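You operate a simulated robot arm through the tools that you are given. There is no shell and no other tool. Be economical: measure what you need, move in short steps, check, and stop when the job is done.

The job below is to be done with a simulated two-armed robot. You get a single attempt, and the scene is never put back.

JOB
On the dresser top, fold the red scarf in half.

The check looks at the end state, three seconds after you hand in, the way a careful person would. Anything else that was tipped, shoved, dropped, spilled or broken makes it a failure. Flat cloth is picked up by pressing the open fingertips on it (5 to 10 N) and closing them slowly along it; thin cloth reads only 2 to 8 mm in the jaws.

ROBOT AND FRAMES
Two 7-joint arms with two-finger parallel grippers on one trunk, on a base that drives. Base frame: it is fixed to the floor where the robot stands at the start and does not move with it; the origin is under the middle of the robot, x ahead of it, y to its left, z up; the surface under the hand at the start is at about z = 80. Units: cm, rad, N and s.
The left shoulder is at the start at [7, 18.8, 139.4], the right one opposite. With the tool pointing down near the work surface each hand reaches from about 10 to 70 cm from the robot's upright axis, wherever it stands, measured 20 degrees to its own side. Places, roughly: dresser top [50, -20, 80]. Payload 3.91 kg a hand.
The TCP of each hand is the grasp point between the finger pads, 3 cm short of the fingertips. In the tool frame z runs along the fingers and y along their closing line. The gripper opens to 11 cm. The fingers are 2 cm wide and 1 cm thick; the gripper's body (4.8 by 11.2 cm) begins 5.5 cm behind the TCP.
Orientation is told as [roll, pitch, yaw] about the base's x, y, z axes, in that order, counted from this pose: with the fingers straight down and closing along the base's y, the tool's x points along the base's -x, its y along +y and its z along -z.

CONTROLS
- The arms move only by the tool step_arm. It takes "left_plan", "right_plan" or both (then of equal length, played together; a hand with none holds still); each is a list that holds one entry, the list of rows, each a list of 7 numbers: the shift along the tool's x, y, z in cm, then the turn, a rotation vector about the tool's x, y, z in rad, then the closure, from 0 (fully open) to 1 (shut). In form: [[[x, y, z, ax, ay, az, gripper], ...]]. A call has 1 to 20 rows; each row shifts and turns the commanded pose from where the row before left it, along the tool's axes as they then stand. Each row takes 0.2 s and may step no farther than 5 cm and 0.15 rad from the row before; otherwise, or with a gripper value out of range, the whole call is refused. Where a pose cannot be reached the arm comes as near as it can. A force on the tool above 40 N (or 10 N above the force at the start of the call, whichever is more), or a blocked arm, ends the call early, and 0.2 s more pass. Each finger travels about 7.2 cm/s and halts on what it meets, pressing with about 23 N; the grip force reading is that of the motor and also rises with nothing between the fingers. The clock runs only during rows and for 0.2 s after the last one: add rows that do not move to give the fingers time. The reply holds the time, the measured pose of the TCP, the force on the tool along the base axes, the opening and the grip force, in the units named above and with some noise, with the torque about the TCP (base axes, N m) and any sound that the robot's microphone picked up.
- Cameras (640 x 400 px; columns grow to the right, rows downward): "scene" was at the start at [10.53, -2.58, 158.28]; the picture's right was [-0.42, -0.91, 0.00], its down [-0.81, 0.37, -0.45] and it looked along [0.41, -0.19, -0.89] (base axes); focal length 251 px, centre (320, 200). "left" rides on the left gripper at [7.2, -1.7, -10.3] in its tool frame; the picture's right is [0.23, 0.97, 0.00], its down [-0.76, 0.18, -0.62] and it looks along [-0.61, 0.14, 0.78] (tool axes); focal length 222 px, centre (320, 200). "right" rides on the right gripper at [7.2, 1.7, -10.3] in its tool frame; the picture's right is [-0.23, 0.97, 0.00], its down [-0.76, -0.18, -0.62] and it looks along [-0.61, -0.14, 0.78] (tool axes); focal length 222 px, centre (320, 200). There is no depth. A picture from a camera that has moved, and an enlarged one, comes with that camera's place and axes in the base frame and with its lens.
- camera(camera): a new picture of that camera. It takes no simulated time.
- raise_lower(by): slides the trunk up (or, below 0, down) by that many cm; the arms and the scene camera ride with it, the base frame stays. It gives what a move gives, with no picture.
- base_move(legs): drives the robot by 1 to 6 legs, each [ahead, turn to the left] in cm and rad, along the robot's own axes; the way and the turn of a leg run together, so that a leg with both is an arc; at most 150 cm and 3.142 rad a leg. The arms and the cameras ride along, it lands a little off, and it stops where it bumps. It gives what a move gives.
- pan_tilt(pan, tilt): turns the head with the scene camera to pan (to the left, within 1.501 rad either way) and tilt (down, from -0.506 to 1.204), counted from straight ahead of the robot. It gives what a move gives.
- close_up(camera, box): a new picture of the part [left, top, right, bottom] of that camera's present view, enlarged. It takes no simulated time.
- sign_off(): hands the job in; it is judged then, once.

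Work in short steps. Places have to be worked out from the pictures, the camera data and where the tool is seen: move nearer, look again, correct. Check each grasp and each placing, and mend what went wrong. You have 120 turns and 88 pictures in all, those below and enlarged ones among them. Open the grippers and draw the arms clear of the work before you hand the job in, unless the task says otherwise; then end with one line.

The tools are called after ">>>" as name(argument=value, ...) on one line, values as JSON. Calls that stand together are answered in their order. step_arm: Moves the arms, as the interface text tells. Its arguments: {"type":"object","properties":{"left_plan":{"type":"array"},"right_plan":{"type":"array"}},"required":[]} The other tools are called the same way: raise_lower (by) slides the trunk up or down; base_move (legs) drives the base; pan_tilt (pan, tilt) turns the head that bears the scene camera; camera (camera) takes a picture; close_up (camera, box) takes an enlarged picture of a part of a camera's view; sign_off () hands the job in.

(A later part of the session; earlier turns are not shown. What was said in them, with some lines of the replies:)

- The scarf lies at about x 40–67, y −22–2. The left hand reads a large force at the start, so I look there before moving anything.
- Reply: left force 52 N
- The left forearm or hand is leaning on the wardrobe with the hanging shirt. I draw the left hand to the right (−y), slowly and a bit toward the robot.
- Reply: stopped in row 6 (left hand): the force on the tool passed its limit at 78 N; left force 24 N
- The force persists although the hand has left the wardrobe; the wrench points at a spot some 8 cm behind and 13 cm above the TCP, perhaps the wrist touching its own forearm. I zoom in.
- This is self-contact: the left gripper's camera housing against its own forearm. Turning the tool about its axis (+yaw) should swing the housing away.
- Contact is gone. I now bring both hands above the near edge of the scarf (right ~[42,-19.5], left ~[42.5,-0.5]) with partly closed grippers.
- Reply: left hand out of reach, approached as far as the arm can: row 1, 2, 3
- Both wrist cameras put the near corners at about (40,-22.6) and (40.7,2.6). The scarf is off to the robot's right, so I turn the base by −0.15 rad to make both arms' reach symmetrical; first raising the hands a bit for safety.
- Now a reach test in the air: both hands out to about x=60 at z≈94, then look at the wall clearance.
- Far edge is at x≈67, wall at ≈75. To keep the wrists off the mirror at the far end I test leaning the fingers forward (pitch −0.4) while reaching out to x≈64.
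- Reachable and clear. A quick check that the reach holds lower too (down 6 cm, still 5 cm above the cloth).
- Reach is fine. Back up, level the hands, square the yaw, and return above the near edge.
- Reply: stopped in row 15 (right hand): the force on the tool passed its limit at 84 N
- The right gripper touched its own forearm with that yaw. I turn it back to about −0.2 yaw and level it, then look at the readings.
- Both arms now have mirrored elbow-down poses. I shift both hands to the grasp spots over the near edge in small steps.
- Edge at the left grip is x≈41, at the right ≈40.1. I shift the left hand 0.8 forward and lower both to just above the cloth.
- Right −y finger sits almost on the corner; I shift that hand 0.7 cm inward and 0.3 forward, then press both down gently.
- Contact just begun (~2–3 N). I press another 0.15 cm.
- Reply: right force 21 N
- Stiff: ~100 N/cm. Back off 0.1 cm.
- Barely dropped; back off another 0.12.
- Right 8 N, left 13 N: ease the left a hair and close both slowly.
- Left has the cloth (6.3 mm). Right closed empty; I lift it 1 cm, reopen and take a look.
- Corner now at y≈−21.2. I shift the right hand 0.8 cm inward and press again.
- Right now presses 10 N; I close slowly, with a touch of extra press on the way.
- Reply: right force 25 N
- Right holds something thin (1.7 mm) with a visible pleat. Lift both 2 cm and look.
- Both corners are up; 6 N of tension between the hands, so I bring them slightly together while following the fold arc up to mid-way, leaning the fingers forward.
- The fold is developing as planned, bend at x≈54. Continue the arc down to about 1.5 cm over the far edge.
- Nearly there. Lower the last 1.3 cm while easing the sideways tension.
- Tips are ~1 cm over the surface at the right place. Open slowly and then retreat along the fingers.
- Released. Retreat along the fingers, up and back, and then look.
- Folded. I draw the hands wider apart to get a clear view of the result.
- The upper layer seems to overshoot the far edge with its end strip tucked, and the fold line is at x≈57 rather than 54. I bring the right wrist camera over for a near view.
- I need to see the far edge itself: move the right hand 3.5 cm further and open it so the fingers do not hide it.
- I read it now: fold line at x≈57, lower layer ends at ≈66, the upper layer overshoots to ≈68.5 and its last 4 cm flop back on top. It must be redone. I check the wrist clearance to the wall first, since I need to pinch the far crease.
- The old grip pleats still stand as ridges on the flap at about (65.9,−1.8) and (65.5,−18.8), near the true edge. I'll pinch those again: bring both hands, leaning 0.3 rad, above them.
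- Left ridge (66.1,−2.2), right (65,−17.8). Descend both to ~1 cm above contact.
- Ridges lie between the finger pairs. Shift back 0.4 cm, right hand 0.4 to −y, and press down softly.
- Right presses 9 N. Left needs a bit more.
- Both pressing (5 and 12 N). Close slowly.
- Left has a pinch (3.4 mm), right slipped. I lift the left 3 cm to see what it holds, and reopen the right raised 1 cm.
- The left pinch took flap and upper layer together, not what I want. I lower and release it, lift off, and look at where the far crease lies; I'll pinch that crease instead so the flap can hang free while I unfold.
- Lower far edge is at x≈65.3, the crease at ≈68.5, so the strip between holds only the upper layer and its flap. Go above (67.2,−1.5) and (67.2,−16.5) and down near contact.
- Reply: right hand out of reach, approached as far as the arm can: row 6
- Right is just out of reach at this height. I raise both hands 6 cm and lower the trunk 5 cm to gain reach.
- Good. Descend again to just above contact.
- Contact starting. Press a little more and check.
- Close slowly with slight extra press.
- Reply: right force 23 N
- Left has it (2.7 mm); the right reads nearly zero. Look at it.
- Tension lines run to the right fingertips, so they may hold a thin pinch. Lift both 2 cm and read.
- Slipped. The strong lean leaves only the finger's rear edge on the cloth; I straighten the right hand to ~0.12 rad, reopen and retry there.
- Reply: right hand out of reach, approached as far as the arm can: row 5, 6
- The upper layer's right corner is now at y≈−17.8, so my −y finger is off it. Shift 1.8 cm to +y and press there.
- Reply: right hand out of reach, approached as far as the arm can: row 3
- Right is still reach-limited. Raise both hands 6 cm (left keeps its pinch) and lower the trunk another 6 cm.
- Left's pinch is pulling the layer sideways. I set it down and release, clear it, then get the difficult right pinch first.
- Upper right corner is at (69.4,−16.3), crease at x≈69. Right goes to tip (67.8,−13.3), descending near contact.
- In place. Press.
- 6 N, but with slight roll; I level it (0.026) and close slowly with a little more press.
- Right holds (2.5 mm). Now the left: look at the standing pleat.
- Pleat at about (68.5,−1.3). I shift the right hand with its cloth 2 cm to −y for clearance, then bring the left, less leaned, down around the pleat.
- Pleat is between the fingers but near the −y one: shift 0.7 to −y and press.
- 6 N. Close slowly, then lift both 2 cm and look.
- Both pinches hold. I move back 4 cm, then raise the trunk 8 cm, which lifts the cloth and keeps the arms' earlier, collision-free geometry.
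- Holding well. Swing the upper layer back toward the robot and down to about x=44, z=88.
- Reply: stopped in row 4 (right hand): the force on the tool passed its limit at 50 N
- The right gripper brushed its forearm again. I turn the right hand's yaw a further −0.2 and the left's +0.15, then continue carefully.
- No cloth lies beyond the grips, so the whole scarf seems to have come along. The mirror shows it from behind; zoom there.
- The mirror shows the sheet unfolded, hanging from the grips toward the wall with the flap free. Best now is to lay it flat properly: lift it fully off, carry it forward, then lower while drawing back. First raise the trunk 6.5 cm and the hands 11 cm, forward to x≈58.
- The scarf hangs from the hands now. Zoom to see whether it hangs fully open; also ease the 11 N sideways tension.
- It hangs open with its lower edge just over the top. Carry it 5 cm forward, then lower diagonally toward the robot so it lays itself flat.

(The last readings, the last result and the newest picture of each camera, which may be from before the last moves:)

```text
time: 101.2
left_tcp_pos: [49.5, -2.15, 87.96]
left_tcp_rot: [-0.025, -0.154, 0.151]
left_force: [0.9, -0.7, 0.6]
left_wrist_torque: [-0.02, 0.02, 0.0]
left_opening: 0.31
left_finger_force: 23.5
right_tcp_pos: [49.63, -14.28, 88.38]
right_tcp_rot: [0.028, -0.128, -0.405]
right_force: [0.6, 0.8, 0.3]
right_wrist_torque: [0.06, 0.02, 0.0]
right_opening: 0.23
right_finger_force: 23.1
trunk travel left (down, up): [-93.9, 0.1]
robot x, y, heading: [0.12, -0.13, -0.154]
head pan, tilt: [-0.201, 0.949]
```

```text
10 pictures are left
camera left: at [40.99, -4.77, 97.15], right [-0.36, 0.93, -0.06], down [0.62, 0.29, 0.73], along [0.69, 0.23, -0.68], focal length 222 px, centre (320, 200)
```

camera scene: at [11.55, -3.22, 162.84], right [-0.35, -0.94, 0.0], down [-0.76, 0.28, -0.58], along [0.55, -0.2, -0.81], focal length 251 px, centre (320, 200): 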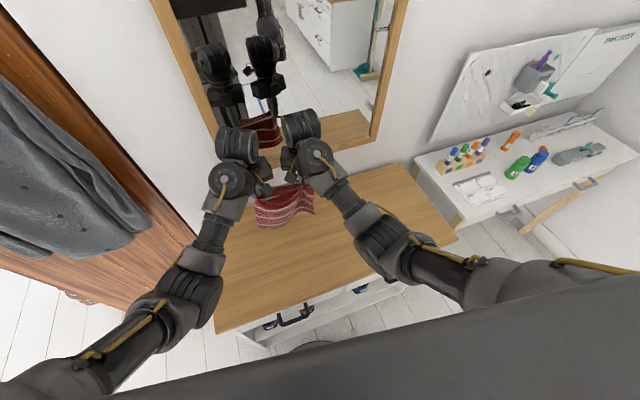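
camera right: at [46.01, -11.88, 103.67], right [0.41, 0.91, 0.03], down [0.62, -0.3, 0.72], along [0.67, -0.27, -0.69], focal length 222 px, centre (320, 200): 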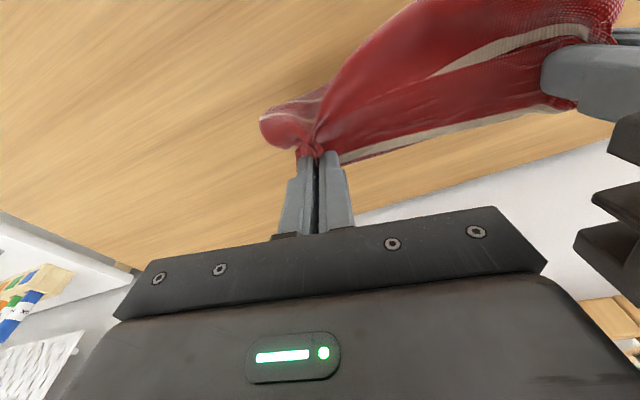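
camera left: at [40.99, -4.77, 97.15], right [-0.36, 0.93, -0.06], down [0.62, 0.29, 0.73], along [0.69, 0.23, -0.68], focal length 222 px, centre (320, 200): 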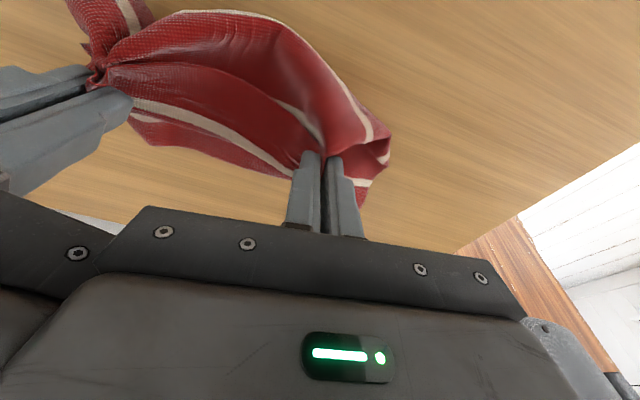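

Now I see it: the main sheet hangs on the robot side and the short flap on the wall side. So it must be laid the other way: lift again nearer the robot, then lower moving forward.

>>> step_arm(left_plan=[[[0.18, 0.05, -2.43, 0, 0, 0, 1], [0.18, 0.05, -2.43, 0, 0, 0, 1], [0.18, 0.05, -2.43, 0, 0, 0, 1], [0.18, 0.05, -2.43, 0, 0, 0, 1], [0.18, 0.05, -2.43, 0, 0, 0, 1], [0.18, 0.05, -2.43, 0, 0, 0, 1], [0.18, 0.05, -2.43, 0, 0, 0, 1], [1.5, 0.15, -1.6, 0, 0, 0, 1], [1, 0.1, 0, 0, 0, 0, 1], [0, 0, 0, 0, 0, 0, 1], [0, 0, 0, 0, 0, 0, 1]]], right_plan=[[[0.22, -0.23, -2.37, 0, 0, 0, 1], [0.22, -0.23, -2.37, 0, 0, 0, 1], [0.22, -0.23, -2.37, 0, 0, 0, 1], [0.22, -0.23, -2.37, 0, 0, 0, 1], [0.22, -0.23, -2.37, 0, 0, 0, 1], [0.22, -0.23, -2.37, 0, 0, 0, 1], [0.22, -0.23, -2.37, 0, 0, 0, 1], [1.5, -0.63, -1.5, 0, 0, 0, 1], [1, -0.4, 0, 0, 0, 0, 1], [0, 0, 0, 0, 0, 0, 1], [0, 0, 0, 0, 0, 0, 1]]])

```text
time: 103.5
left_tcp_pos: [43.7, -1.93, 101.78]
left_tcp_rot: [-0.025, -0.154, 0.151]
left_force: [0.6, -0.3, -0.4]
left_wrist_torque: [-0.02, 0.03, -0.03]
left_opening: 0.31
left_finger_force: 23.0
left hand out of reach, approached as far as the arm can: row 7, 8
right_tcp_pos: [44.85, -14.92, 102.06]
right_tcp_rot: [0.027, -0.13, -0.405]
right_force: [0.0, -0.6, -0.3]
right_wrist_torque: [0.04, -0.04, 0.03]
right_opening: 0.23
right_finger_force: 23.0
right hand out of reach, approached as far as the arm can: row 7, 8, 9
trunk travel left (down, up): [-93.9, 0.1]
robot x, y, heading: [-0.12, -0.01, -0.152]
head pan, tilt: [-0.201, 0.949]
```

Height is reach-limited this close. Instead: extend the hands to x≈58, z≈108 where they reach, then drive the base back 14 cm so the cloth hangs at x≈44.

>>> step_arm(left_plan=[[[-2.48, -0.36, -0.9, 0, 0, 0, 1], [-2.48, -0.36, -0.9, 0, 0, 0, 1], [-2.48, -0.36, -0.8, 0, 0, 0, 1], [-2.48, -0.36, -0.8, 0, 0, 0, 1], [-2.48, -0.36, -0.8, 0, 0, 0, 1], [-2.48, -0.36, -0.8, 0, 0, 0, 1]]], right_plan=[[[-2.13, 0.87, -0.9, 0, 0, 0, 1], [-2.13, 0.87, -0.9, 0, 0, 0, 1], [-2.13, 0.87, -0.9, 0, 0, 0, 1], [-2.13, 0.87, -0.9, 0, 0, 0, 1], [-2.13, 0.87, -0.9, 0, 0, 0, 1], [-2.13, 0.87, -0.9, 0, 0, 0, 1]]])

>>> base_move(legs=[[-14, 0]])

>>> camera(camera="scene")

```text
time: 105.0
left_tcp_pos: [57.56, -1.16, 107.58]
left_tcp_rot: [-0.025, -0.152, 0.149]
left_force: [-0.2, -7.9, -0.1]
left_wrist_torque: [-0.26, -0.04, -0.14]
left_opening: 0.36
left_finger_force: 22.7
left hand out of reach, approached as far as the arm can: row 1, 3
right_tcp_pos: [57.66, -15.21, 108.75]
right_tcp_rot: [0.027, -0.127, -0.405]
right_force: [-0.2, 7.6, -1.3]
right_wrist_torque: [0.27, 0.02, 0.06]
right_opening: 0.24
right_finger_force: 23.4
right hand out of reach, approached as far as the arm can: row 1
trunk travel left (down, up): [-93.9, 0.1]
robot x, y, heading: [0.36, -0.21, -0.151]
head pan, tilt: [-0.201, 0.949]
```

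```text
time: 106.3
left_tcp_pos: [43.66, 1.21, 107.6]
left_tcp_rot: [-0.027, -0.152, 0.15]
left_force: [-0.6, -7.9, 0.4]
left_wrist_torque: [-0.28, 0.03, -0.13]
left_opening: 0.35
left_finger_force: 23.2
right_tcp_pos: [43.81, -13.14, 108.89]
right_tcp_rot: [0.025, -0.127, -0.404]
right_force: [0.9, 7.8, -1.3]
right_wrist_torque: [0.23, 0.01, 0.04]
right_opening: 0.22
right_finger_force: 23.4
trunk travel left (down, up): [-93.9, 0.1]
robot x, y, heading: [-13.9, 2.33, -0.153]
head pan, tilt: [-0.201, 0.949]
```

```text
9 pictures are left
camera scene: at [-2.12, -1.11, 162.82], right [-0.34, -0.94, 0.0], down [-0.76, 0.28, -0.58], along [0.55, -0.2, -0.81], focal length 251 px, centre (320, 200)
```

scene: 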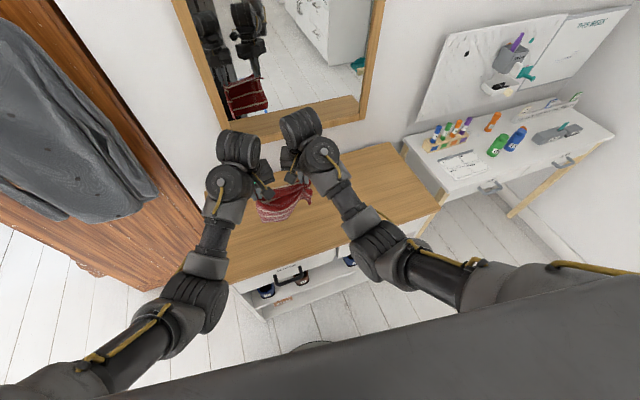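

Zoom once to understand how it hangs, both directly and in the mirror.

>>> close_up(camera="scene", box=[205, 60, 355, 230])

```text
2.35 times, centred on (280, 145) of scene
camera zoom: at [-2.12, -1.11, 162.82], right [-0.34, -0.94, 0.0], down [-0.76, 0.28, -0.58], along [0.55, -0.2, -0.81], focal length 590 px, centre (414, 329)
```

zoom: 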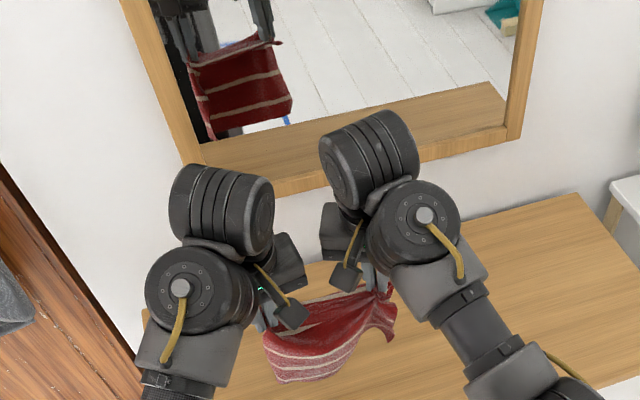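

It hangs doubled, about 12 cm long, so both layers were picked. I'll lay this doubled cloth down nearer to the robot with the open edges toward me, where the arms work better. Drive back forward 13 cm.

>>> base_move(legs=[[13, 0]])

>>> step_arm(left_plan=[[[0.1, -0.2, 0.6, 0, 0, 0, 1], [0.3, -0.2, 2, 0, 0, 0, 1], [0.3, 0, 2, 0, 0, 0, 1], [0.3, 0, 2, 0, 0, 0, 1], [0.3, 0, 2, 0, 0, 0, 1], [0.3, 0, 2, 0, 0, 0, 1], [1.72, 0.2, 1.3, 0, 0, 0, 1], [1.72, 0.2, 1.3, 0, 0, 0, 1], [1.72, 0.2, 1.3, 0, 0, 0, 1], [1.72, 0.2, 1.3, 0, 0, 0, 1], [1.72, 0.2, 1.3, 0, 0, 0, 1], [0, 0, 0, 0, 0, 0, 1]]], right_plan=[[[0.2, 0.2, 1.5, 0, 0, 0, 1], [0.26, 0.2, 2, 0, 0, 0, 1], [0.26, 0, 2, 0, 0, 0, 1], [0.26, 0, 2, 0, 0, 0, 1], [0.26, 0, 2, 0, 0, 0, 1], [0.26, 0, 2, 0, 0, 0, 1], [1.53, -0.57, 1.4, 0, 0, 0, 1], [1.53, -0.57, 1.4, 0, 0, 0, 1], [1.53, -0.57, 1.4, 0, 0, 0, 1], [1.53, -0.57, 1.4, 0, 0, 0, 1], [1.53, -0.57, 1.4, 0, 0, 0, 1], [0, 0, 0, 0, 0, 0, 1]]])

>>> camera(camera="left")

```text
time: 107.6
left_tcp_pos: [56.12, -0.83, 107.67]
left_tcp_rot: [-0.03, -0.155, 0.148]
left_force: [-0.5, -7.7, 1.3]
left_wrist_torque: [-0.25, -0.05, -0.11]
left_opening: 0.33
left_finger_force: 23.0
right_tcp_pos: [56.2, -15.02, 109.0]
right_tcp_rot: [0.029, -0.131, -0.406]
right_force: [0.8, 8.2, -0.6]
right_wrist_torque: [0.23, -0.03, 0.05]
right_opening: 0.25
right_finger_force: 23.2
trunk travel left (down, up): [-93.9, 0.1]
robot x, y, heading: [-1.2, 0.11, -0.156]
head pan, tilt: [-0.201, 0.949]
```

```text
time: 110.2
left_tcp_pos: [48.86, -1.93, 89.22]
left_tcp_rot: [-0.027, -0.152, 0.147]
left_force: [-0.2, 0.6, -1.2]
left_wrist_torque: [0.02, -0.01, -0.04]
left_opening: 0.33
left_finger_force: 23.1
right_tcp_pos: [49.52, -14.17, 89.23]
right_tcp_rot: [0.027, -0.129, -0.406]
right_force: [-0.1, 0.5, 0.4]
right_wrist_torque: [-0.01, 0.02, 0.05]
right_opening: 0.23
right_finger_force: 23.0
trunk travel left (down, up): [-93.9, 0.1]
robot x, y, heading: [-1.14, -0.03, -0.152]
head pan, tilt: [-0.201, 0.949]
```

```text
7 pictures are left
camera left: at [40.39, -4.66, 98.38], right [-0.36, 0.93, -0.06], down [0.62, 0.29, 0.73], along [0.69, 0.23, -0.68], focal length 222 px, centre (320, 200)
```

left: 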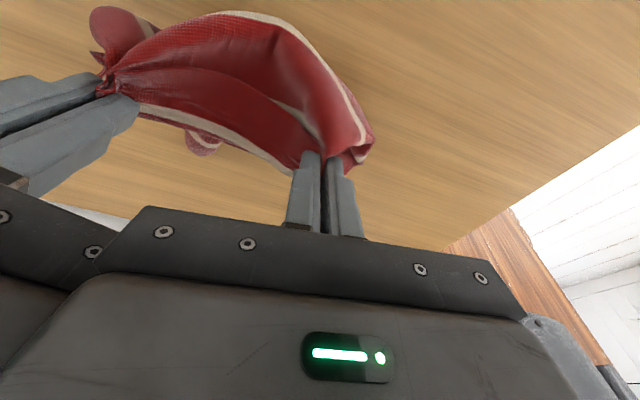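

Its bottom lies at x≈57. Lay it down now: lower while drawing back a little, release, and lift straight away to inspect.

>>> step_arm(left_plan=[[[1.25, 0.15, 1.56, 0, 0, 0, 1], [1.25, 0.15, 1.56, 0, 0, 0, 1], [1.25, 0.15, 1.56, 0, 0, 0, 1], [0, 0, 0, 0, 0, 0, 0.95], [0, 0, 0, 0, 0, 0, 0.85], [0, 0, 0, 0, 0, 0, 0.75], [0, 0, 0, 0, 0, 0, 0.65], [0, 0, 0, 0, 0, 0, 0.6], [0, 0, -2, 0, 0, 0, 0.6], [0, 0.5, -2, 0, 0, 0, 0.6], [0, 1, -2.5, 0, 0, 0, 0.6], [0, 1.5, -2.5, 0, 0, 0, 0.6], [0, 1.5, -2.5, 0, 0, 0, 0.6]]], right_plan=[[[1.23, -0.43, 1.59, 0, 0, 0, 1], [1.23, -0.43, 1.59, 0, 0, 0, 1], [1.23, -0.43, 1.59, 0, 0, 0, 1], [0, 0, 0, 0, 0, 0, 0.95], [0, 0, 0, 0, 0, 0, 0.85], [0, 0, 0, 0, 0, 0, 0.75], [0, 0, 0, 0, 0, 0, 0.65], [0, 0, 0, 0, 0, 0, 0.6], [0, 0, -2, 0, 0, 0, 0.6], [0, -0.5, -2, 0, 0, 0, 0.6], [0, -1, -2.5, 0, 0, 0, 0.6], [0, -1.5, -2.5, 0, 0, 0, 0.6], [0, -1.5, -2.5, 0, 0, 0, 0.6]]])

>>> camera(camera="left")

```text
time: 113.0
left_tcp_pos: [43.27, 2.57, 95.21]
left_tcp_rot: [-0.029, -0.155, 0.148]
left_force: [0.1, 0.1, -0.3]
left_wrist_torque: [0.01, -0.02, 0.02]
left_opening: 4.41
left_finger_force: 0.2
right_tcp_pos: [42.83, -17.88, 95.31]
right_tcp_rot: [0.028, -0.128, -0.405]
right_force: [-0.6, 0.4, 0.8]
right_wrist_torque: [0.01, -0.01, -0.04]
right_opening: 4.39
right_finger_force: 0.0
trunk travel left (down, up): [-93.9, 0.1]
robot x, y, heading: [-1.26, 0.3, -0.151]
head pan, tilt: [-0.201, 0.949]
```

```text
6 pictures are left
camera left: at [34.89, -0.2, 104.4], right [-0.36, 0.93, -0.06], down [0.62, 0.29, 0.73], along [0.69, 0.23, -0.68], focal length 222 px, centre (320, 200)
```

left: 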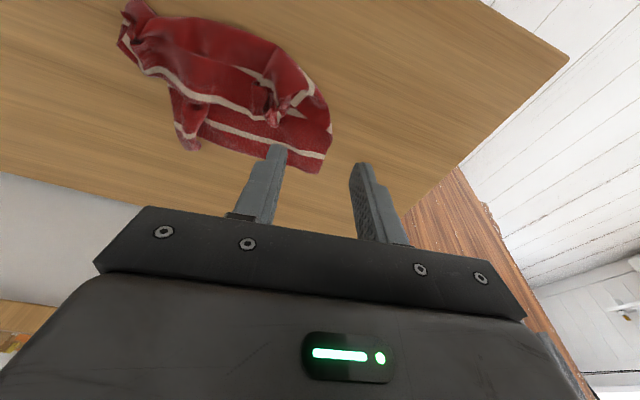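

It lies crumpled. I move the arms clear and take one good scene close-up to plan the repair.

>>> step_arm(left_plan=[[[0, 2, -0.5, 0, 0, 0, 0.6], [0, 2, -0.5, 0, 0, 0, 0.6], [0, 2, -0.5, 0, 0, 0, 0.6], [0, 2, -0.5, 0, 0, 0, 0.6], [0, 2, -0.5, 0, 0, 0, 0.6]]], right_plan=[[[0, -2, -0.5, 0, 0, 0, 0.6], [0, -2, -0.5, 0, 0, 0, 0.6], [0, -2, -0.5, 0, 0, 0, 0.6], [0, -2, -0.5, 0, 0, 0, 0.6], [0, -2, -0.5, 0, 0, 0, 0.6]]])

>>> close_up(camera="scene", box=[220, 170, 380, 290])

```text
time: 114.2
left_tcp_pos: [41.59, 12.48, 97.46]
left_tcp_rot: [-0.028, -0.157, 0.148]
left_force: [-0.8, 0.1, -0.2]
left_wrist_torque: [-0.01, -0.02, 0.03]
left_opening: 4.41
left_finger_force: 0.1
right_tcp_pos: [38.42, -26.95, 97.61]
right_tcp_rot: [0.027, -0.129, -0.407]
right_force: [0.2, -0.3, -0.3]
right_wrist_torque: [0.02, -0.02, 0.02]
right_opening: 4.4
right_finger_force: 0.1
trunk travel left (down, up): [-93.9, 0.1]
robot x, y, heading: [-1.06, -0.13, -0.156]
head pan, tilt: [-0.201, 0.949]
```

```text
3.33 times, centred on (300, 230) of scene
camera zoom: at [10.31, -3.03, 162.85], right [-0.35, -0.94, 0.0], down [-0.76, 0.28, -0.58], along [0.55, -0.2, -0.81], focal length 836 px, centre (387, 100)
```

zoom: 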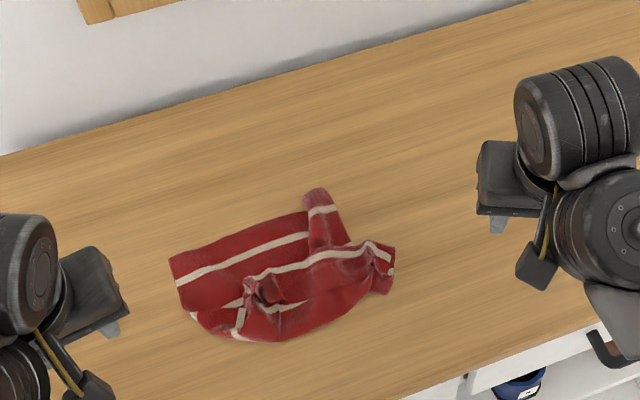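

The true far edge lies toward the wall: left corner at about (54.7,5.7), its right part bunched in a ridge along x at y≈−12 (x 50–57). I'll pick that edge with both hands (left near its corner, right across the ridge) and hang the scarf open. First hover, upright.

>>> step_arm(left_plan=[[[0, 0, 0, 0, 0.08, 0, 0.6], [0, 0, 0, 0, 0.075, 0, 0.65], [-1.8, -1.96, 0, 0, 0, 0, 0.68], [-1.8, -1.96, 0, 0, 0, 0, 0.68], [-1.8, -1.96, 0, 0, 0, 0, 0.68], [-1.8, -1.96, 0, 0, 0, 0, 0.68], [-1.8, -1.96, 0, 0, 0, 0, 0.68], [-1.8, -1.96, 0, 0, 0, 0, 0.68], [0, 0, 2, 0, 0, 0, 0.68], [0, 0, 2, 0, 0, 0, 0.68], [0, 0, 2, 0, 0, 0, 0.68]]], right_plan=[[[0, 0, 0, 0, 0.065, 0, 0.55], [0, 0, 0, 0, 0.065, 0, 0.55], [-1.63, 3.44, 0, 0, 0, 0, 0.5], [-1.63, 3.44, 0, 0, 0, 0, 0.5], [-1.63, 3.44, 0, 0, 0, 0, 0.5], [-1.63, 3.44, 0, 0, 0, 0, 0.5], [-1.63, 3.44, 0, 0, 0, 0, 0.5], [-1.63, 3.44, 0, 0, 0, 0, 0.5], [0, 0, 2, 0, 0, 0, 0.5], [0, 0, 2, 0, 0, 0, 0.5], [0, 0, 2, 0, 0, 0, 0.5]]])

>>> camera(camera="right")

```text
time: 116.6
left_tcp_pos: [53.04, 2.58, 90.62]
left_tcp_rot: [-0.026, 0.003, 0.142]
left_force: [0.1, 0.0, 0.3]
left_wrist_torque: [0.0, 0.01, -0.01]
left_opening: 3.49
left_finger_force: 0.0
left hand out of reach, approached as far as the arm can: row 2
right_tcp_pos: [55.48, -11.93, 91.53]
right_tcp_rot: [0.025, 0.0, -0.401]
right_force: [0.8, -1.0, -0.1]
right_wrist_torque: [0.02, -0.01, -0.02]
right_opening: 5.5
right_finger_force: 0.1
right hand out of reach, approached as far as the arm can: row 2
trunk travel left (down, up): [-93.9, 0.1]
robot x, y, heading: [-0.88, -0.13, -0.156]
head pan, tilt: [-0.201, 0.949]
```

```text
4 pictures are left
camera right: at [49.12, -7.75, 101.92], right [0.59, 0.81, 0.02], down [0.62, -0.48, 0.62], along [0.51, -0.35, -0.79], focal length 222 px, centre (320, 200)
```

right: 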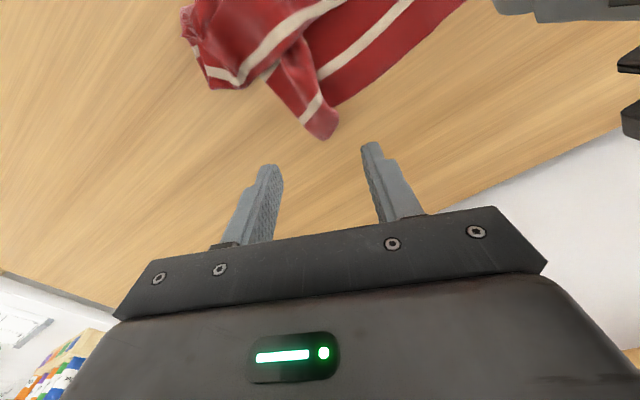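

The ridge end is at (56.5,−11.9), the edge at x≈54.5. Level both hands and go down to just above contact.

>>> step_arm(left_plan=[[[-0.69, -0.3, 0, -0.026, 0, 0, 0.68], [0, 0, 2, 0, 0, 0, 0.68], [0, 0, 2, 0, 0, 0, 0.68], [0, 0, 2, 0, 0, 0, 0.68], [0, 0, 0.9, 0, 0, 0, 0.68], [0, 0, 0.3, 0, 0, 0, 0.68], [0, 0, 0, 0, 0, 0, 0.68]]], right_plan=[[[0.39, 0.16, 0, 0.025, 0, 0, 0.5], [0, 0, 2, 0, 0, 0, 0.5], [0, 0, 2, 0, 0, 0, 0.5], [0, 0, 2, 0, 0, 0, 0.5], [0, 0, 1.6, 0, 0, 0, 0.5], [0, 0, 0.5, 0, 0, 0, 0.5], [0, 0, 0, 0, 0, 0, 0.5]]])

```text
time: 118.2
left_tcp_pos: [53.61, 2.22, 83.46]
left_tcp_rot: [-0.001, 0.002, 0.143]
left_force: [-0.3, -0.5, 0.5]
left_wrist_torque: [0.0, 0.02, -0.03]
left_opening: 3.5
left_finger_force: 0.1
right_tcp_pos: [55.22, -12.22, 83.44]
right_tcp_rot: [-0.003, -0.003, -0.41]
right_force: [0.4, -1.3, -1.1]
right_wrist_torque: [0.01, -0.03, -0.01]
right_opening: 5.52
right_finger_force: 0.0
trunk travel left (down, up): [-93.9, 0.1]
robot x, y, heading: [-1.34, 0.0, -0.153]
head pan, tilt: [-0.201, 0.949]
```

Press gently.

>>> step_arm(left_plan=[[[0, 0, 0.2, 0, 0, 0, 0.68], [0, 0, 0.12, 0, 0, 0, 0.68], [0, 0, 0, 0, 0, 0, 0.68], [0, 0, 0, 0, 0, 0, 0.68]]], right_plan=[[[0, 0, 0.2, 0, 0, 0, 0.5], [0, 0, 0.12, 0, 0, 0, 0.5], [0, 0, 0, 0, 0, 0, 0.5], [0, 0, 0, 0, 0, 0, 0.5]]])

```text
time: 119.2
left_tcp_pos: [53.61, 2.29, 83.26]
left_tcp_rot: [0.001, 0.002, 0.143]
left_force: [0.3, -0.5, -0.1]
left_wrist_torque: [-0.02, 0.02, -0.01]
left_opening: 3.53
left_finger_force: 0.1
right_tcp_pos: [55.17, -12.13, 83.14]
right_tcp_rot: [-0.004, -0.003, -0.408]
right_force: [-0.4, -0.5, 0.5]
right_wrist_torque: [-0.01, -0.04, -0.04]
right_opening: 5.49
right_finger_force: 0.0
trunk travel left (down, up): [-93.9, 0.1]
robot x, y, heading: [-1.63, 0.01, -0.153]
head pan, tilt: [-0.201, 0.949]
```

>>> step_arm(left_plan=[[[0, 0, 0.12, 0, 0, 0, 0.68], [0, 0, 0.06, 0, 0, 0, 0.68], [0, 0, 0, 0, 0, 0, 0.68], [0, 0, 0, 0, 0, 0, 0.68]]], right_plan=[[[0, 0, 0.1, 0, 0, 0, 0.5], [0, 0, 0, 0, 0, 0, 0.5], [0, 0, 0, 0, 0, 0, 0.5], [0, 0, 0, 0, 0, 0, 0.5]]])

```text
time: 120.2
left_tcp_pos: [53.71, 2.28, 83.21]
left_tcp_rot: [0.0, -0.002, 0.142]
left_force: [-0.4, -0.7, 1.7]
left_wrist_torque: [-0.01, 0.0, -0.02]
left_opening: 3.51
left_finger_force: 0.0
right_tcp_pos: [55.08, -11.84, 83.16]
right_tcp_rot: [-0.002, -0.001, -0.41]
right_force: [-1.0, -0.5, 5.7]
right_wrist_torque: [0.13, -0.01, 0.07]
right_opening: 5.44
right_finger_force: 0.1
trunk travel left (down, up): [-93.9, 0.1]
robot x, y, heading: [-1.44, -0.03, -0.155]
head pan, tilt: [-0.201, 0.949]
```

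Left needs a touch more; then both close slowly.

>>> step_arm(left_plan=[[[0, 0, 0.08, 0, 0, 0, 0.68], [0, 0, 0.02, 0, 0, 0, 0.68], [0, 0, 0, 0, 0, 0, 0.7], [0, 0, 0, 0, 0, 0, 0.72], [0, 0, 0.01, 0, 0, 0, 0.74], [0, 0, 0, 0, 0, 0, 0.76], [0, 0, 0, 0, 0, 0, 0.78], [0, 0, 0, 0, 0, 0, 0.8], [0, 0, 0, 0, 0, 0, 0.82], [0, 0, 0, 0, 0, 0, 0.84], [0, 0, 0, 0, 0, 0, 0.86], [0, 0, 0, 0, 0, 0, 0.88], [0, 0, 0, 0, 0, 0, 0.9], [0, 0, 0, 0, 0, 0, 0.92], [0, 0, 0, 0, 0, 0, 0.94], [0, 0, 0, 0, 0, 0, 0.96], [0, 0, 0, 0, 0, 0, 0.98], [0, 0, 0, 0, 0, 0, 1], [0, 0, 0, 0, 0, 0, 1]]], right_plan=[[[0, 0, 0, 0, 0, 0, 0.5], [0, 0, 0, 0, 0, 0, 0.53], [0, 0, 0, 0, 0, 0, 0.56], [0, 0, 0, 0, 0, 0, 0.59], [0, 0, 0, 0, 0, 0, 0.62], [0, 0, 0, 0, 0, 0, 0.65], [0, 0, 0, 0, 0, 0, 0.68], [0, 0, 0, 0, 0, 0, 0.71], [0, 0, 0, 0, 0, 0, 0.74], [0, 0, 0, 0, 0, 0, 0.77], [0, 0, 0, 0, 0, 0, 0.8], [0, 0, 0, 0, 0, 0, 0.83], [0, 0, 0, 0, 0, 0, 0.86], [0, 0, 0, 0, 0, 0, 0.89], [0, 0, 0, 0, 0, 0, 0.92], [0, 0, 0, 0, 0, 0, 0.95], [0, 0, 0, 0, 0, 0, 0.98], [0, 0, 0, 0, 0, 0, 1], [0, 0, 0, 0, 0, 0, 1]]])

```text
time: 124.2
left_tcp_pos: [53.52, 2.32, 83.1]
left_tcp_rot: [-0.002, -0.002, 0.144]
left_force: [-1.4, -1.4, 20.8]
left_wrist_torque: [0.0, 0.03, -0.02]
left_opening: 0.16
left_finger_force: 22.9
right_tcp_pos: [54.99, -12.0, 83.14]
right_tcp_rot: [-0.003, -0.003, -0.406]
right_force: [0.9, 1.8, 2.9]
right_wrist_torque: [0.09, 0.01, 0.03]
right_opening: 0.22
right_finger_force: 23.0
trunk travel left (down, up): [-93.9, 0.1]
robot x, y, heading: [-0.94, 0.19, -0.155]
head pan, tilt: [-0.201, 0.949]
```

Both hold (1.6 and 2.2 mm). Lift high, leaning slightly, and look how it hangs.

>>> step_arm(left_plan=[[[-0.37, -0.05, -2.08, 0, -0.013, 0, 1], [-0.37, -0.05, -2.08, 0, -0.013, 0, 1], [-0.37, -0.05, -2.08, 0, -0.013, 0, 1], [-0.37, -0.05, -2.08, 0, -0.013, 0, 1], [-0.37, -0.05, -2.08, 0, -0.013, 0, 1], [-0.37, -0.05, -2.08, 0, -0.013, 0, 1], [-0.37, -0.05, -2.08, 0, -0.013, 0, 1], [-0.37, -0.05, -2.08, 0, -0.013, 0, 1], [-0.37, -0.05, -2.08, 0, -0.013, 0, 1], [-0.37, -0.05, -2.08, 0, -0.013, 0, 1], [-0.37, -0.05, -2.08, 0, -0.013, 0, 1], [-0.37, -0.05, -2.08, 0, -0.013, 0, 1], [0, 0, 0, 0, 0, 0, 1], [0, 0, 0, 0, 0, 0, 1]]], right_plan=[[[-0.23, 0.1, -2.08, 0, -0.011, 0, 1], [-0.23, 0.1, -2.08, 0, -0.011, 0, 1], [-0.23, 0.1, -2.08, 0, -0.011, 0, 1], [-0.23, 0.1, -2.08, 0, -0.011, 0, 1], [-0.23, 0.1, -2.08, 0, -0.011, 0, 1], [-0.23, 0.1, -2.08, 0, -0.011, 0, 1], [-0.23, 0.1, -2.08, 0, -0.011, 0, 1], [-0.23, 0.1, -2.08, 0, -0.011, 0, 1], [-0.23, 0.1, -2.08, 0, -0.011, 0, 1], [-0.23, 0.1, -2.08, 0, -0.011, 0, 1], [-0.23, 0.1, -2.08, 0, -0.011, 0, 1], [-0.23, 0.1, -2.08, 0, -0.011, 0, 1], [0, 0, 0, 0, 0, 0, 1], [0, 0, 0, 0, 0, 0, 1]]])

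>>> close_up(camera="scene", box=[180, 50, 360, 250])

```text
time: 127.2
left_tcp_pos: [56.09, 2.57, 106.39]
left_tcp_rot: [-0.003, -0.145, 0.143]
left_force: [0.2, 0.6, 0.1]
left_wrist_torque: [0.01, 0.02, -0.02]
left_opening: 0.2
left_finger_force: 23.4
left hand out of reach, approached as far as the arm can: row 12
right_tcp_pos: [56.64, -11.0, 108.14]
right_tcp_rot: [0.001, -0.131, -0.403]
right_force: [-0.4, 0.3, -1.0]
right_wrist_torque: [-0.05, 0.02, -0.01]
right_opening: 0.23
right_finger_force: 23.0
trunk travel left (down, up): [-93.9, 0.1]
robot x, y, heading: [-1.12, -0.13, -0.158]
head pan, tilt: [-0.201, 0.949]
```

```text
2.00 times, centred on (270, 150) of scene
camera zoom: at [10.45, -3.06, 162.84], right [-0.35, -0.94, 0.0], down [-0.76, 0.28, -0.58], along [0.55, -0.2, -0.81], focal length 502 px, centre (420, 300)
```

zoom: 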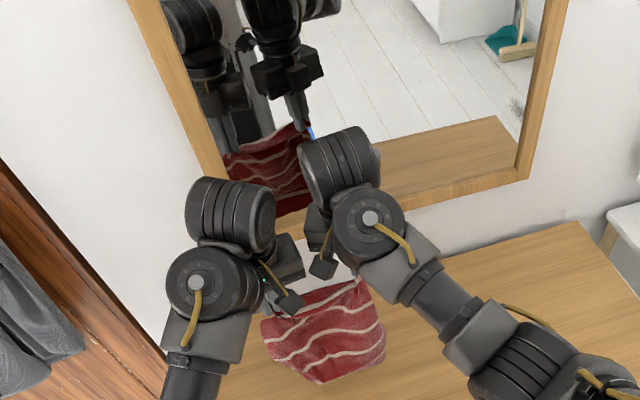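

Excellent: it now hangs open as one sheet with all stripes level. I spread the hands carefully to take the sag out, watching the sideways force.

>>> step_arm(left_plan=[[[0, 0.5, 0, 0, 0, 0, 1], [0, 0.5, 0, 0, 0, 0, 1], [0, 0.5, 0, 0, 0, 0, 1], [0, 0, 0, 0, 0, 0, 1]]], right_plan=[[[0.2, -0.5, 0, 0, 0, 0, 1], [0.2, -0.5, 0, 0, 0, 0, 1], [0.2, -0.5, 0, 0, 0, 0, 1], [0, 0, 0, 0, 0, 0, 1]]])

```text
time: 128.2
left_tcp_pos: [55.81, 4.06, 106.02]
left_tcp_rot: [-0.005, -0.155, 0.144]
left_force: [-1.5, -26.0, 4.6]
left_wrist_torque: [-0.88, 0.03, -0.1]
left_opening: 0.21
left_finger_force: 22.9
left hand out of reach, approached as far as the arm can: row 3
right_tcp_pos: [55.43, -11.87, 108.09]
right_tcp_rot: [0.002, -0.131, -0.4]
right_force: [2.0, 27.1, -5.0]
right_wrist_torque: [0.66, -0.12, -0.13]
right_opening: 0.28
right_finger_force: 23.3
trunk travel left (down, up): [-93.9, 0.1]
robot x, y, heading: [-1.08, 0.21, -0.153]
head pan, tilt: [-0.201, 0.949]
```

Too taut (26 N); ease it. Then carry the free edge forward to x≈60 and lay the first half down toward the robot, ending with the hands above x≈45.

>>> step_arm(left_plan=[[[-1.19, -0.31, 0.19, 0, 0, 0, 1], [-1.19, -0.31, 0.19, 0, 0, 0, 1], [-1.19, -0.31, 0.19, 0, 0, 0, 1], [0, 0, 0, 0, 0, 0, 1], [0, 0, 0, 0, 0, 0, 1], [0.15, 0, 0.99, 0, 0, 0, 1], [2.01, 0.257, 1.305, 0, 0, 0, 1], [2.01, 0.257, 1.305, 0, 0, 0, 1], [2.01, 0.257, 1.305, 0, 0, 0, 1], [2.01, 0.257, 1.305, 0, 0, 0, 1], [2.01, 0.257, 1.305, 0, 0, 0, 1], [2.01, 0.257, 1.305, 0, 0, 0, 1], [2.01, 0.257, 1.305, 0, 0, 0, 1], [2.01, 0.257, 1.305, 0, 0, 0, 1], [0, 0, 0, 0, 0, 0, 1]]], right_plan=[[[-1.13, 0.66, 0.69, 0, 0, 0, 1], [-1.13, 0.66, 0.69, 0, 0, 0, 1], [-1.13, 0.66, 0.69, 0, 0, 0, 1], [0, 0, 0, 0, 0, 0, 1], [0, 0, 0, 0, 0, 0, 1], [0.13, 0, 0.99, 0, 0, 0, 1], [1.855, -0.7, 1.37, 0, 0, 0, 1], [1.855, -0.7, 1.37, 0, 0, 0, 1], [1.855, -0.7, 1.37, 0, 0, 0, 1], [1.855, -0.7, 1.37, 0, 0, 0, 1], [1.855, -0.7, 1.37, 0, 0, 0, 1], [1.855, -0.7, 1.37, 0, 0, 0, 1], [1.855, -0.7, 1.37, 0, 0, 0, 1], [1.855, -0.7, 1.37, 0, 0, 0, 1], [0, 0, 0, 0, 0, 0, 1]]])

```text
time: 131.4
left_tcp_pos: [45.03, 3.84, 91.98]
left_tcp_rot: [0.001, -0.151, 0.146]
left_force: [0.0, -3.9, 0.8]
left_wrist_torque: [-0.14, 0.0, -0.01]
left_opening: 0.2
left_finger_force: 22.8
right_tcp_pos: [45.37, -11.34, 92.62]
right_tcp_rot: [0.002, -0.13, -0.402]
right_force: [-0.4, 3.1, 1.4]
right_wrist_torque: [0.08, -0.04, -0.01]
right_opening: 0.26
right_finger_force: 23.3
trunk travel left (down, up): [-93.9, 0.1]
robot x, y, heading: [-1.46, -0.24, -0.152]
head pan, tilt: [-0.201, 0.949]
```

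Forces look right. To be sure the free edge isn't tucked under, I raise once more toward (47,103), drawing the sheet nearly taut from the robot side, then lay it down again.

>>> step_arm(left_plan=[[[-0.6, 0, -1.6, 0, 0, 0, 1], [-0.6, 0, -1.6, 0, 0, 0, 1], [-0.6, 0, -1.6, 0, 0, 0, 1], [-0.6, 0, -1.6, 0, 0, 0, 1], [-0.6, 0, -1.6, 0, 0, 0, 1], [-0.6, 0, -1.6, 0, 0, 0, 1], [0, 0, 0, 0, 0, 0, 1], [1.5, 0.2, 0.1, 0, 0, 0, 1], [1.5, 0.2, 0.2, 0, 0, 0, 1], [0.6, 0, 1.8, 0, 0, 0, 1], [0.6, 0, 1.8, 0, 0, 0, 1], [0.6, 0, 1.8, 0, 0, 0, 1], [0.6, 0, 1.8, 0, 0, 0, 1], [0.6, 0, 1.8, 0, 0, 0, 1], [0, 0, 0, 0, 0, 0, 1]]], right_plan=[[[-0.55, 0.15, -1.5, 0, 0, 0, 1], [-0.55, 0.15, -1.5, 0, 0, 0, 1], [-0.55, 0.15, -1.5, 0, 0, 0, 1], [-0.55, 0.15, -1.5, 0, 0, 0, 1], [-0.55, 0.15, -1.5, 0, 0, 0, 1], [-0.55, 0.15, -1.5, 0, 0, 0, 1], [0, 0, 0, 0, 0, 0, 1], [1.4, -0.55, 0.1, 0, 0, 0, 1], [1.4, -0.55, 0.2, 0, 0, 0, 1], [0.55, -0.12, 1.8, 0, 0, 0, 1], [0.55, -0.12, 1.8, 0, 0, 0, 1], [0.55, -0.12, 1.8, 0, 0, 0, 1], [0.55, -0.12, 1.8, 0, 0, 0, 1], [0.55, -0.12, 1.8, 0, 0, 0, 1], [0, 0, 0, 0, 0, 0, 1]]])

>>> camera(camera="left")

```text
time: 134.6
left_tcp_pos: [43.03, 4.18, 91.61]
left_tcp_rot: [0.0, -0.155, 0.143]
left_force: [-0.5, -10.0, 0.3]
left_wrist_torque: [-0.31, 0.02, -0.03]
left_opening: 0.17
left_finger_force: 23.0
left hand out of reach, approached as far as the arm can: row 8
right_tcp_pos: [42.89, -11.33, 91.91]
right_tcp_rot: [0.002, -0.132, -0.405]
right_force: [1.6, 9.3, 0.1]
right_wrist_torque: [0.28, 0.0, -0.05]
right_opening: 0.23
right_finger_force: 23.1
trunk travel left (down, up): [-93.9, 0.1]
robot x, y, heading: [-0.95, 0.2, -0.154]
head pan, tilt: [-0.201, 0.949]
```

```text
2 pictures are left
camera left: at [34.67, 1.16, 100.75], right [-0.36, 0.93, -0.03], down [0.63, 0.27, 0.73], along [0.69, 0.24, -0.68], focal length 222 px, centre (320, 200)
```

left: 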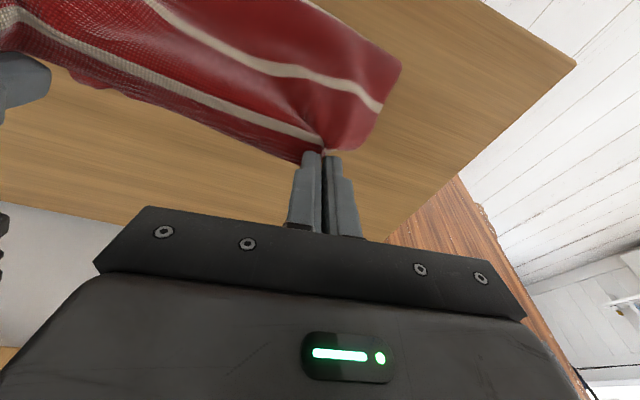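

The sheet belly is on the robot side with the fold forming at x≈38 and the free edge near x≈51 underneath: the fold is in progress by itself. I complete it: bring the held edge forward and down to x≈50, directly over the free edge.

>>> step_arm(left_plan=[[[-1.085, -0.26, 1.38, 0, 0, 0, 1], [-1.085, -0.26, 1.38, 0, 0, 0, 1], [-1.085, -0.26, 1.38, 0, 0, 0, 1], [-1.085, -0.26, 1.38, 0, 0, 0, 1], [-0.24, -0.07, 1.66, 0, 0, 0, 1], [-0.24, -0.07, 1.5, 0, 0, 0, 1], [0, 0, 0, 0, 0, 0, 1]]], right_plan=[[[-1.07, 0.6, 1.35, 0, 0, 0, 1], [-1.07, 0.6, 1.35, 0, 0, 0, 1], [-1.07, 0.6, 1.35, 0, 0, 0, 1], [-1.07, 0.6, 1.35, 0, 0, 0, 1], [-0.25, 0.2, 1.7, 0, 0, 0, 1], [-0.25, 0.2, 1.6, 0, 0, 0, 1], [0, 0, 0, 0, 0, 0, 1]]])

>>> camera(camera="left")

```text
time: 136.2
left_tcp_pos: [49.27, 3.73, 83.91]
left_tcp_rot: [-0.002, -0.153, 0.143]
left_force: [0.1, -9.2, -0.6]
left_wrist_torque: [-0.3, 0.02, -0.03]
left_opening: 0.18
left_finger_force: 23.0
right_tcp_pos: [49.42, -11.72, 83.76]
right_tcp_rot: [-0.004, -0.133, -0.402]
right_force: [1.0, 9.6, 0.4]
right_wrist_torque: [0.23, -0.03, -0.04]
right_opening: 0.25
right_finger_force: 22.9
trunk travel left (down, up): [-93.9, 0.1]
robot x, y, heading: [-1.35, 0.29, -0.154]
head pan, tilt: [-0.201, 0.949]
```

```text
1 pictures are left
camera left: at [40.86, 0.8, 93.08], right [-0.36, 0.93, -0.04], down [0.63, 0.27, 0.73], along [0.69, 0.24, -0.68], focal length 222 px, centre (320, 200)
```

left: 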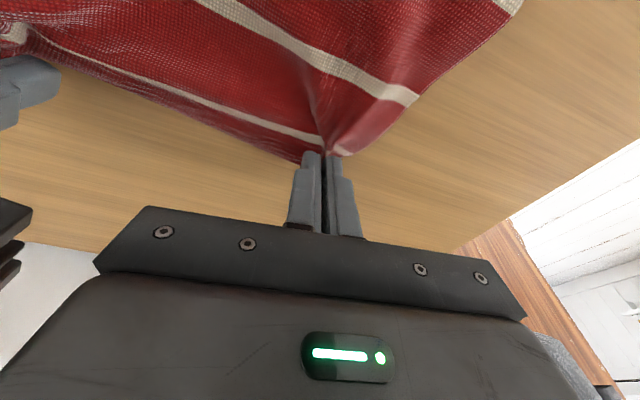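

Upper layer now runs from the grips (edge at x≈50) back to the fold near x≈38. Ease the tension, release gently, and retreat upward and apart.

>>> step_arm(left_plan=[[[0, -0.15, 0.1, 0, 0, 0, 1], [0, -0.15, 0, 0, 0, 0, 1], [0, 0, 0, 0, 0, 0, 0.97], [0, 0, 0, 0, 0, 0, 0.92], [0, 0, 0, 0, 0, 0, 0.86], [0, 0, 0, 0, 0, 0, 0.8], [0, 0, 0, 0, 0, 0, 0.75], [0, 0, 0, 0, 0, 0, 0.7], [0, 0, 0, 0, 0, 0, 0.7], [0, 0, -1, 0, 0, 0, 0.7], [0, 0, -2, 0, 0, 0, 0.7], [-0.3, 0, -2, 0, 0, 0, 0.7], [-0.3, 0.5, -2.5, 0, 0, 0, 0.7], [-0.3, 2, -2.5, 0, 0, 0, 0.7], [-0.3, 2.5, -2.5, 0, 0, 0, 0.7], [0, 3, 0, 0, 0, 0, 0.7], [0, 3, 0, 0, 0, 0, 0.7], [0, 3, 0, 0, 0, 0, 0.7]]], right_plan=[[[0, 0.15, 0, 0, 0, 0, 1], [0, 0.15, 0, 0, 0, 0, 1], [0, 0, 0, 0, 0, 0, 0.97], [0, 0, 0, 0, 0, 0, 0.92], [0, 0, 0, 0, 0, 0, 0.86], [0, 0, 0, 0, 0, 0, 0.8], [0, 0, 0, 0, 0, 0, 0.75], [0, 0, 0, 0, 0, 0, 0.7], [0, 0, 0, 0, 0, 0, 0.7], [0, 0, -1, 0, 0, 0, 0.7], [0, 0, -2, 0, 0, 0, 0.7], [-0.3, 0, -2, 0, 0, 0, 0.7], [-0.3, -0.5, -2.5, 0, 0, 0, 0.7], [-0.3, -2, -2.5, 0, 0, 0, 0.7], [-0.3, -2.5, -2.5, 0, 0, 0, 0.7], [0, -3, 0, 0, 0, 0, 0.7], [0, -3, 0, 0, 0, 0, 0.7], [0, -3, 0, 0, 0, 0, 0.7]]])

>>> close_up(camera="scene", box=[200, 160, 380, 310])

```text
time: 140.0
left_tcp_pos: [46.53, 17.29, 96.52]
left_tcp_rot: [0.0, -0.154, 0.142]
left_force: [0.1, -0.1, 0.0]
left_wrist_torque: [0.02, 0.01, 0.01]
left_opening: 3.31
left_finger_force: 0.0
right_tcp_pos: [43.72, -23.67, 96.65]
right_tcp_rot: [0.001, -0.133, -0.404]
right_force: [-0.4, 0.3, 0.3]
right_wrist_torque: [-0.04, 0.02, 0.01]
right_opening: 3.28
right_finger_force: 0.0
trunk travel left (down, up): [-93.9, 0.1]
robot x, y, heading: [-1.28, 0.57, -0.155]
head pan, tilt: [-0.201, 0.949]
```

```text
2.67 times, centred on (290, 235) of scene
camera zoom: at [10.31, -3.06, 162.85], right [-0.35, -0.94, 0.0], down [-0.76, 0.28, -0.58], along [0.55, -0.2, -0.81], focal length 669 px, centre (400, 107)
```

zoom: 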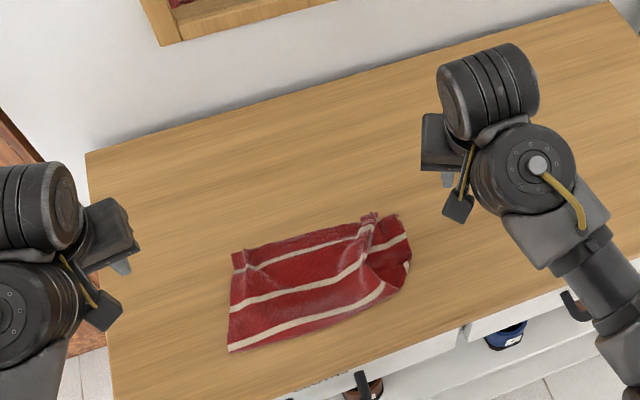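

The scarf now lies folded: about 12.5 × 24 cm, the fold toward the robot next to the centre stripe, with no lower layer showing past the upper, and nothing else disturbed. I open the grippers fully and lift a little clear.

>>> step_arm(left_plan=[[[0, 0, -1, 0, 0, 0, 0.5], [0, 0, -1, 0, 0, 0, 0.3], [0, 0, 0, 0, 0, 0, 0.1], [0, 0, 0, 0, 0, 0, 0], [0, 0, 0, 0, 0, 0, 0]]], right_plan=[[[0, -1, -1, 0, 0, 0, 0.5], [0, -1, -1, 0, 0, 0, 0.3], [0, -1, 0, 0, 0, 0, 0.1], [0, 0, 0, 0, 0, 0, 0], [0, 0, 0, 0, 0, 0, 0]]])

```text
time: 141.2
left_tcp_pos: [46.34, 17.4, 98.44]
left_tcp_rot: [-0.001, -0.155, 0.143]
left_force: [0.8, -0.4, 0.6]
left_wrist_torque: [-0.01, 0.02, -0.01]
left_opening: 11.0
left_finger_force: 0.2
right_tcp_pos: [42.21, -26.35, 98.58]
right_tcp_rot: [0.001, -0.13, -0.403]
right_force: [-0.7, 0.4, 0.2]
right_wrist_torque: [0.02, 0.01, 0.0]
right_opening: 11.02
right_finger_force: 0.1
trunk travel left (down, up): [-93.9, 0.1]
robot x, y, heading: [-1.02, 0.4, -0.154]
head pan, tilt: [-0.201, 0.949]
```

Both hands are open and clear of the scarf, so I hand the job in.

>>> sign_off()

```text
The job is handed in.
```

The red scarf lies folded in half on the dresser top, about 12.5 × 24 cm, with a small pleat left at the right-hand grip point; I couldn't see the bottom layer's free edge directly, but none of it shows past the top layer.
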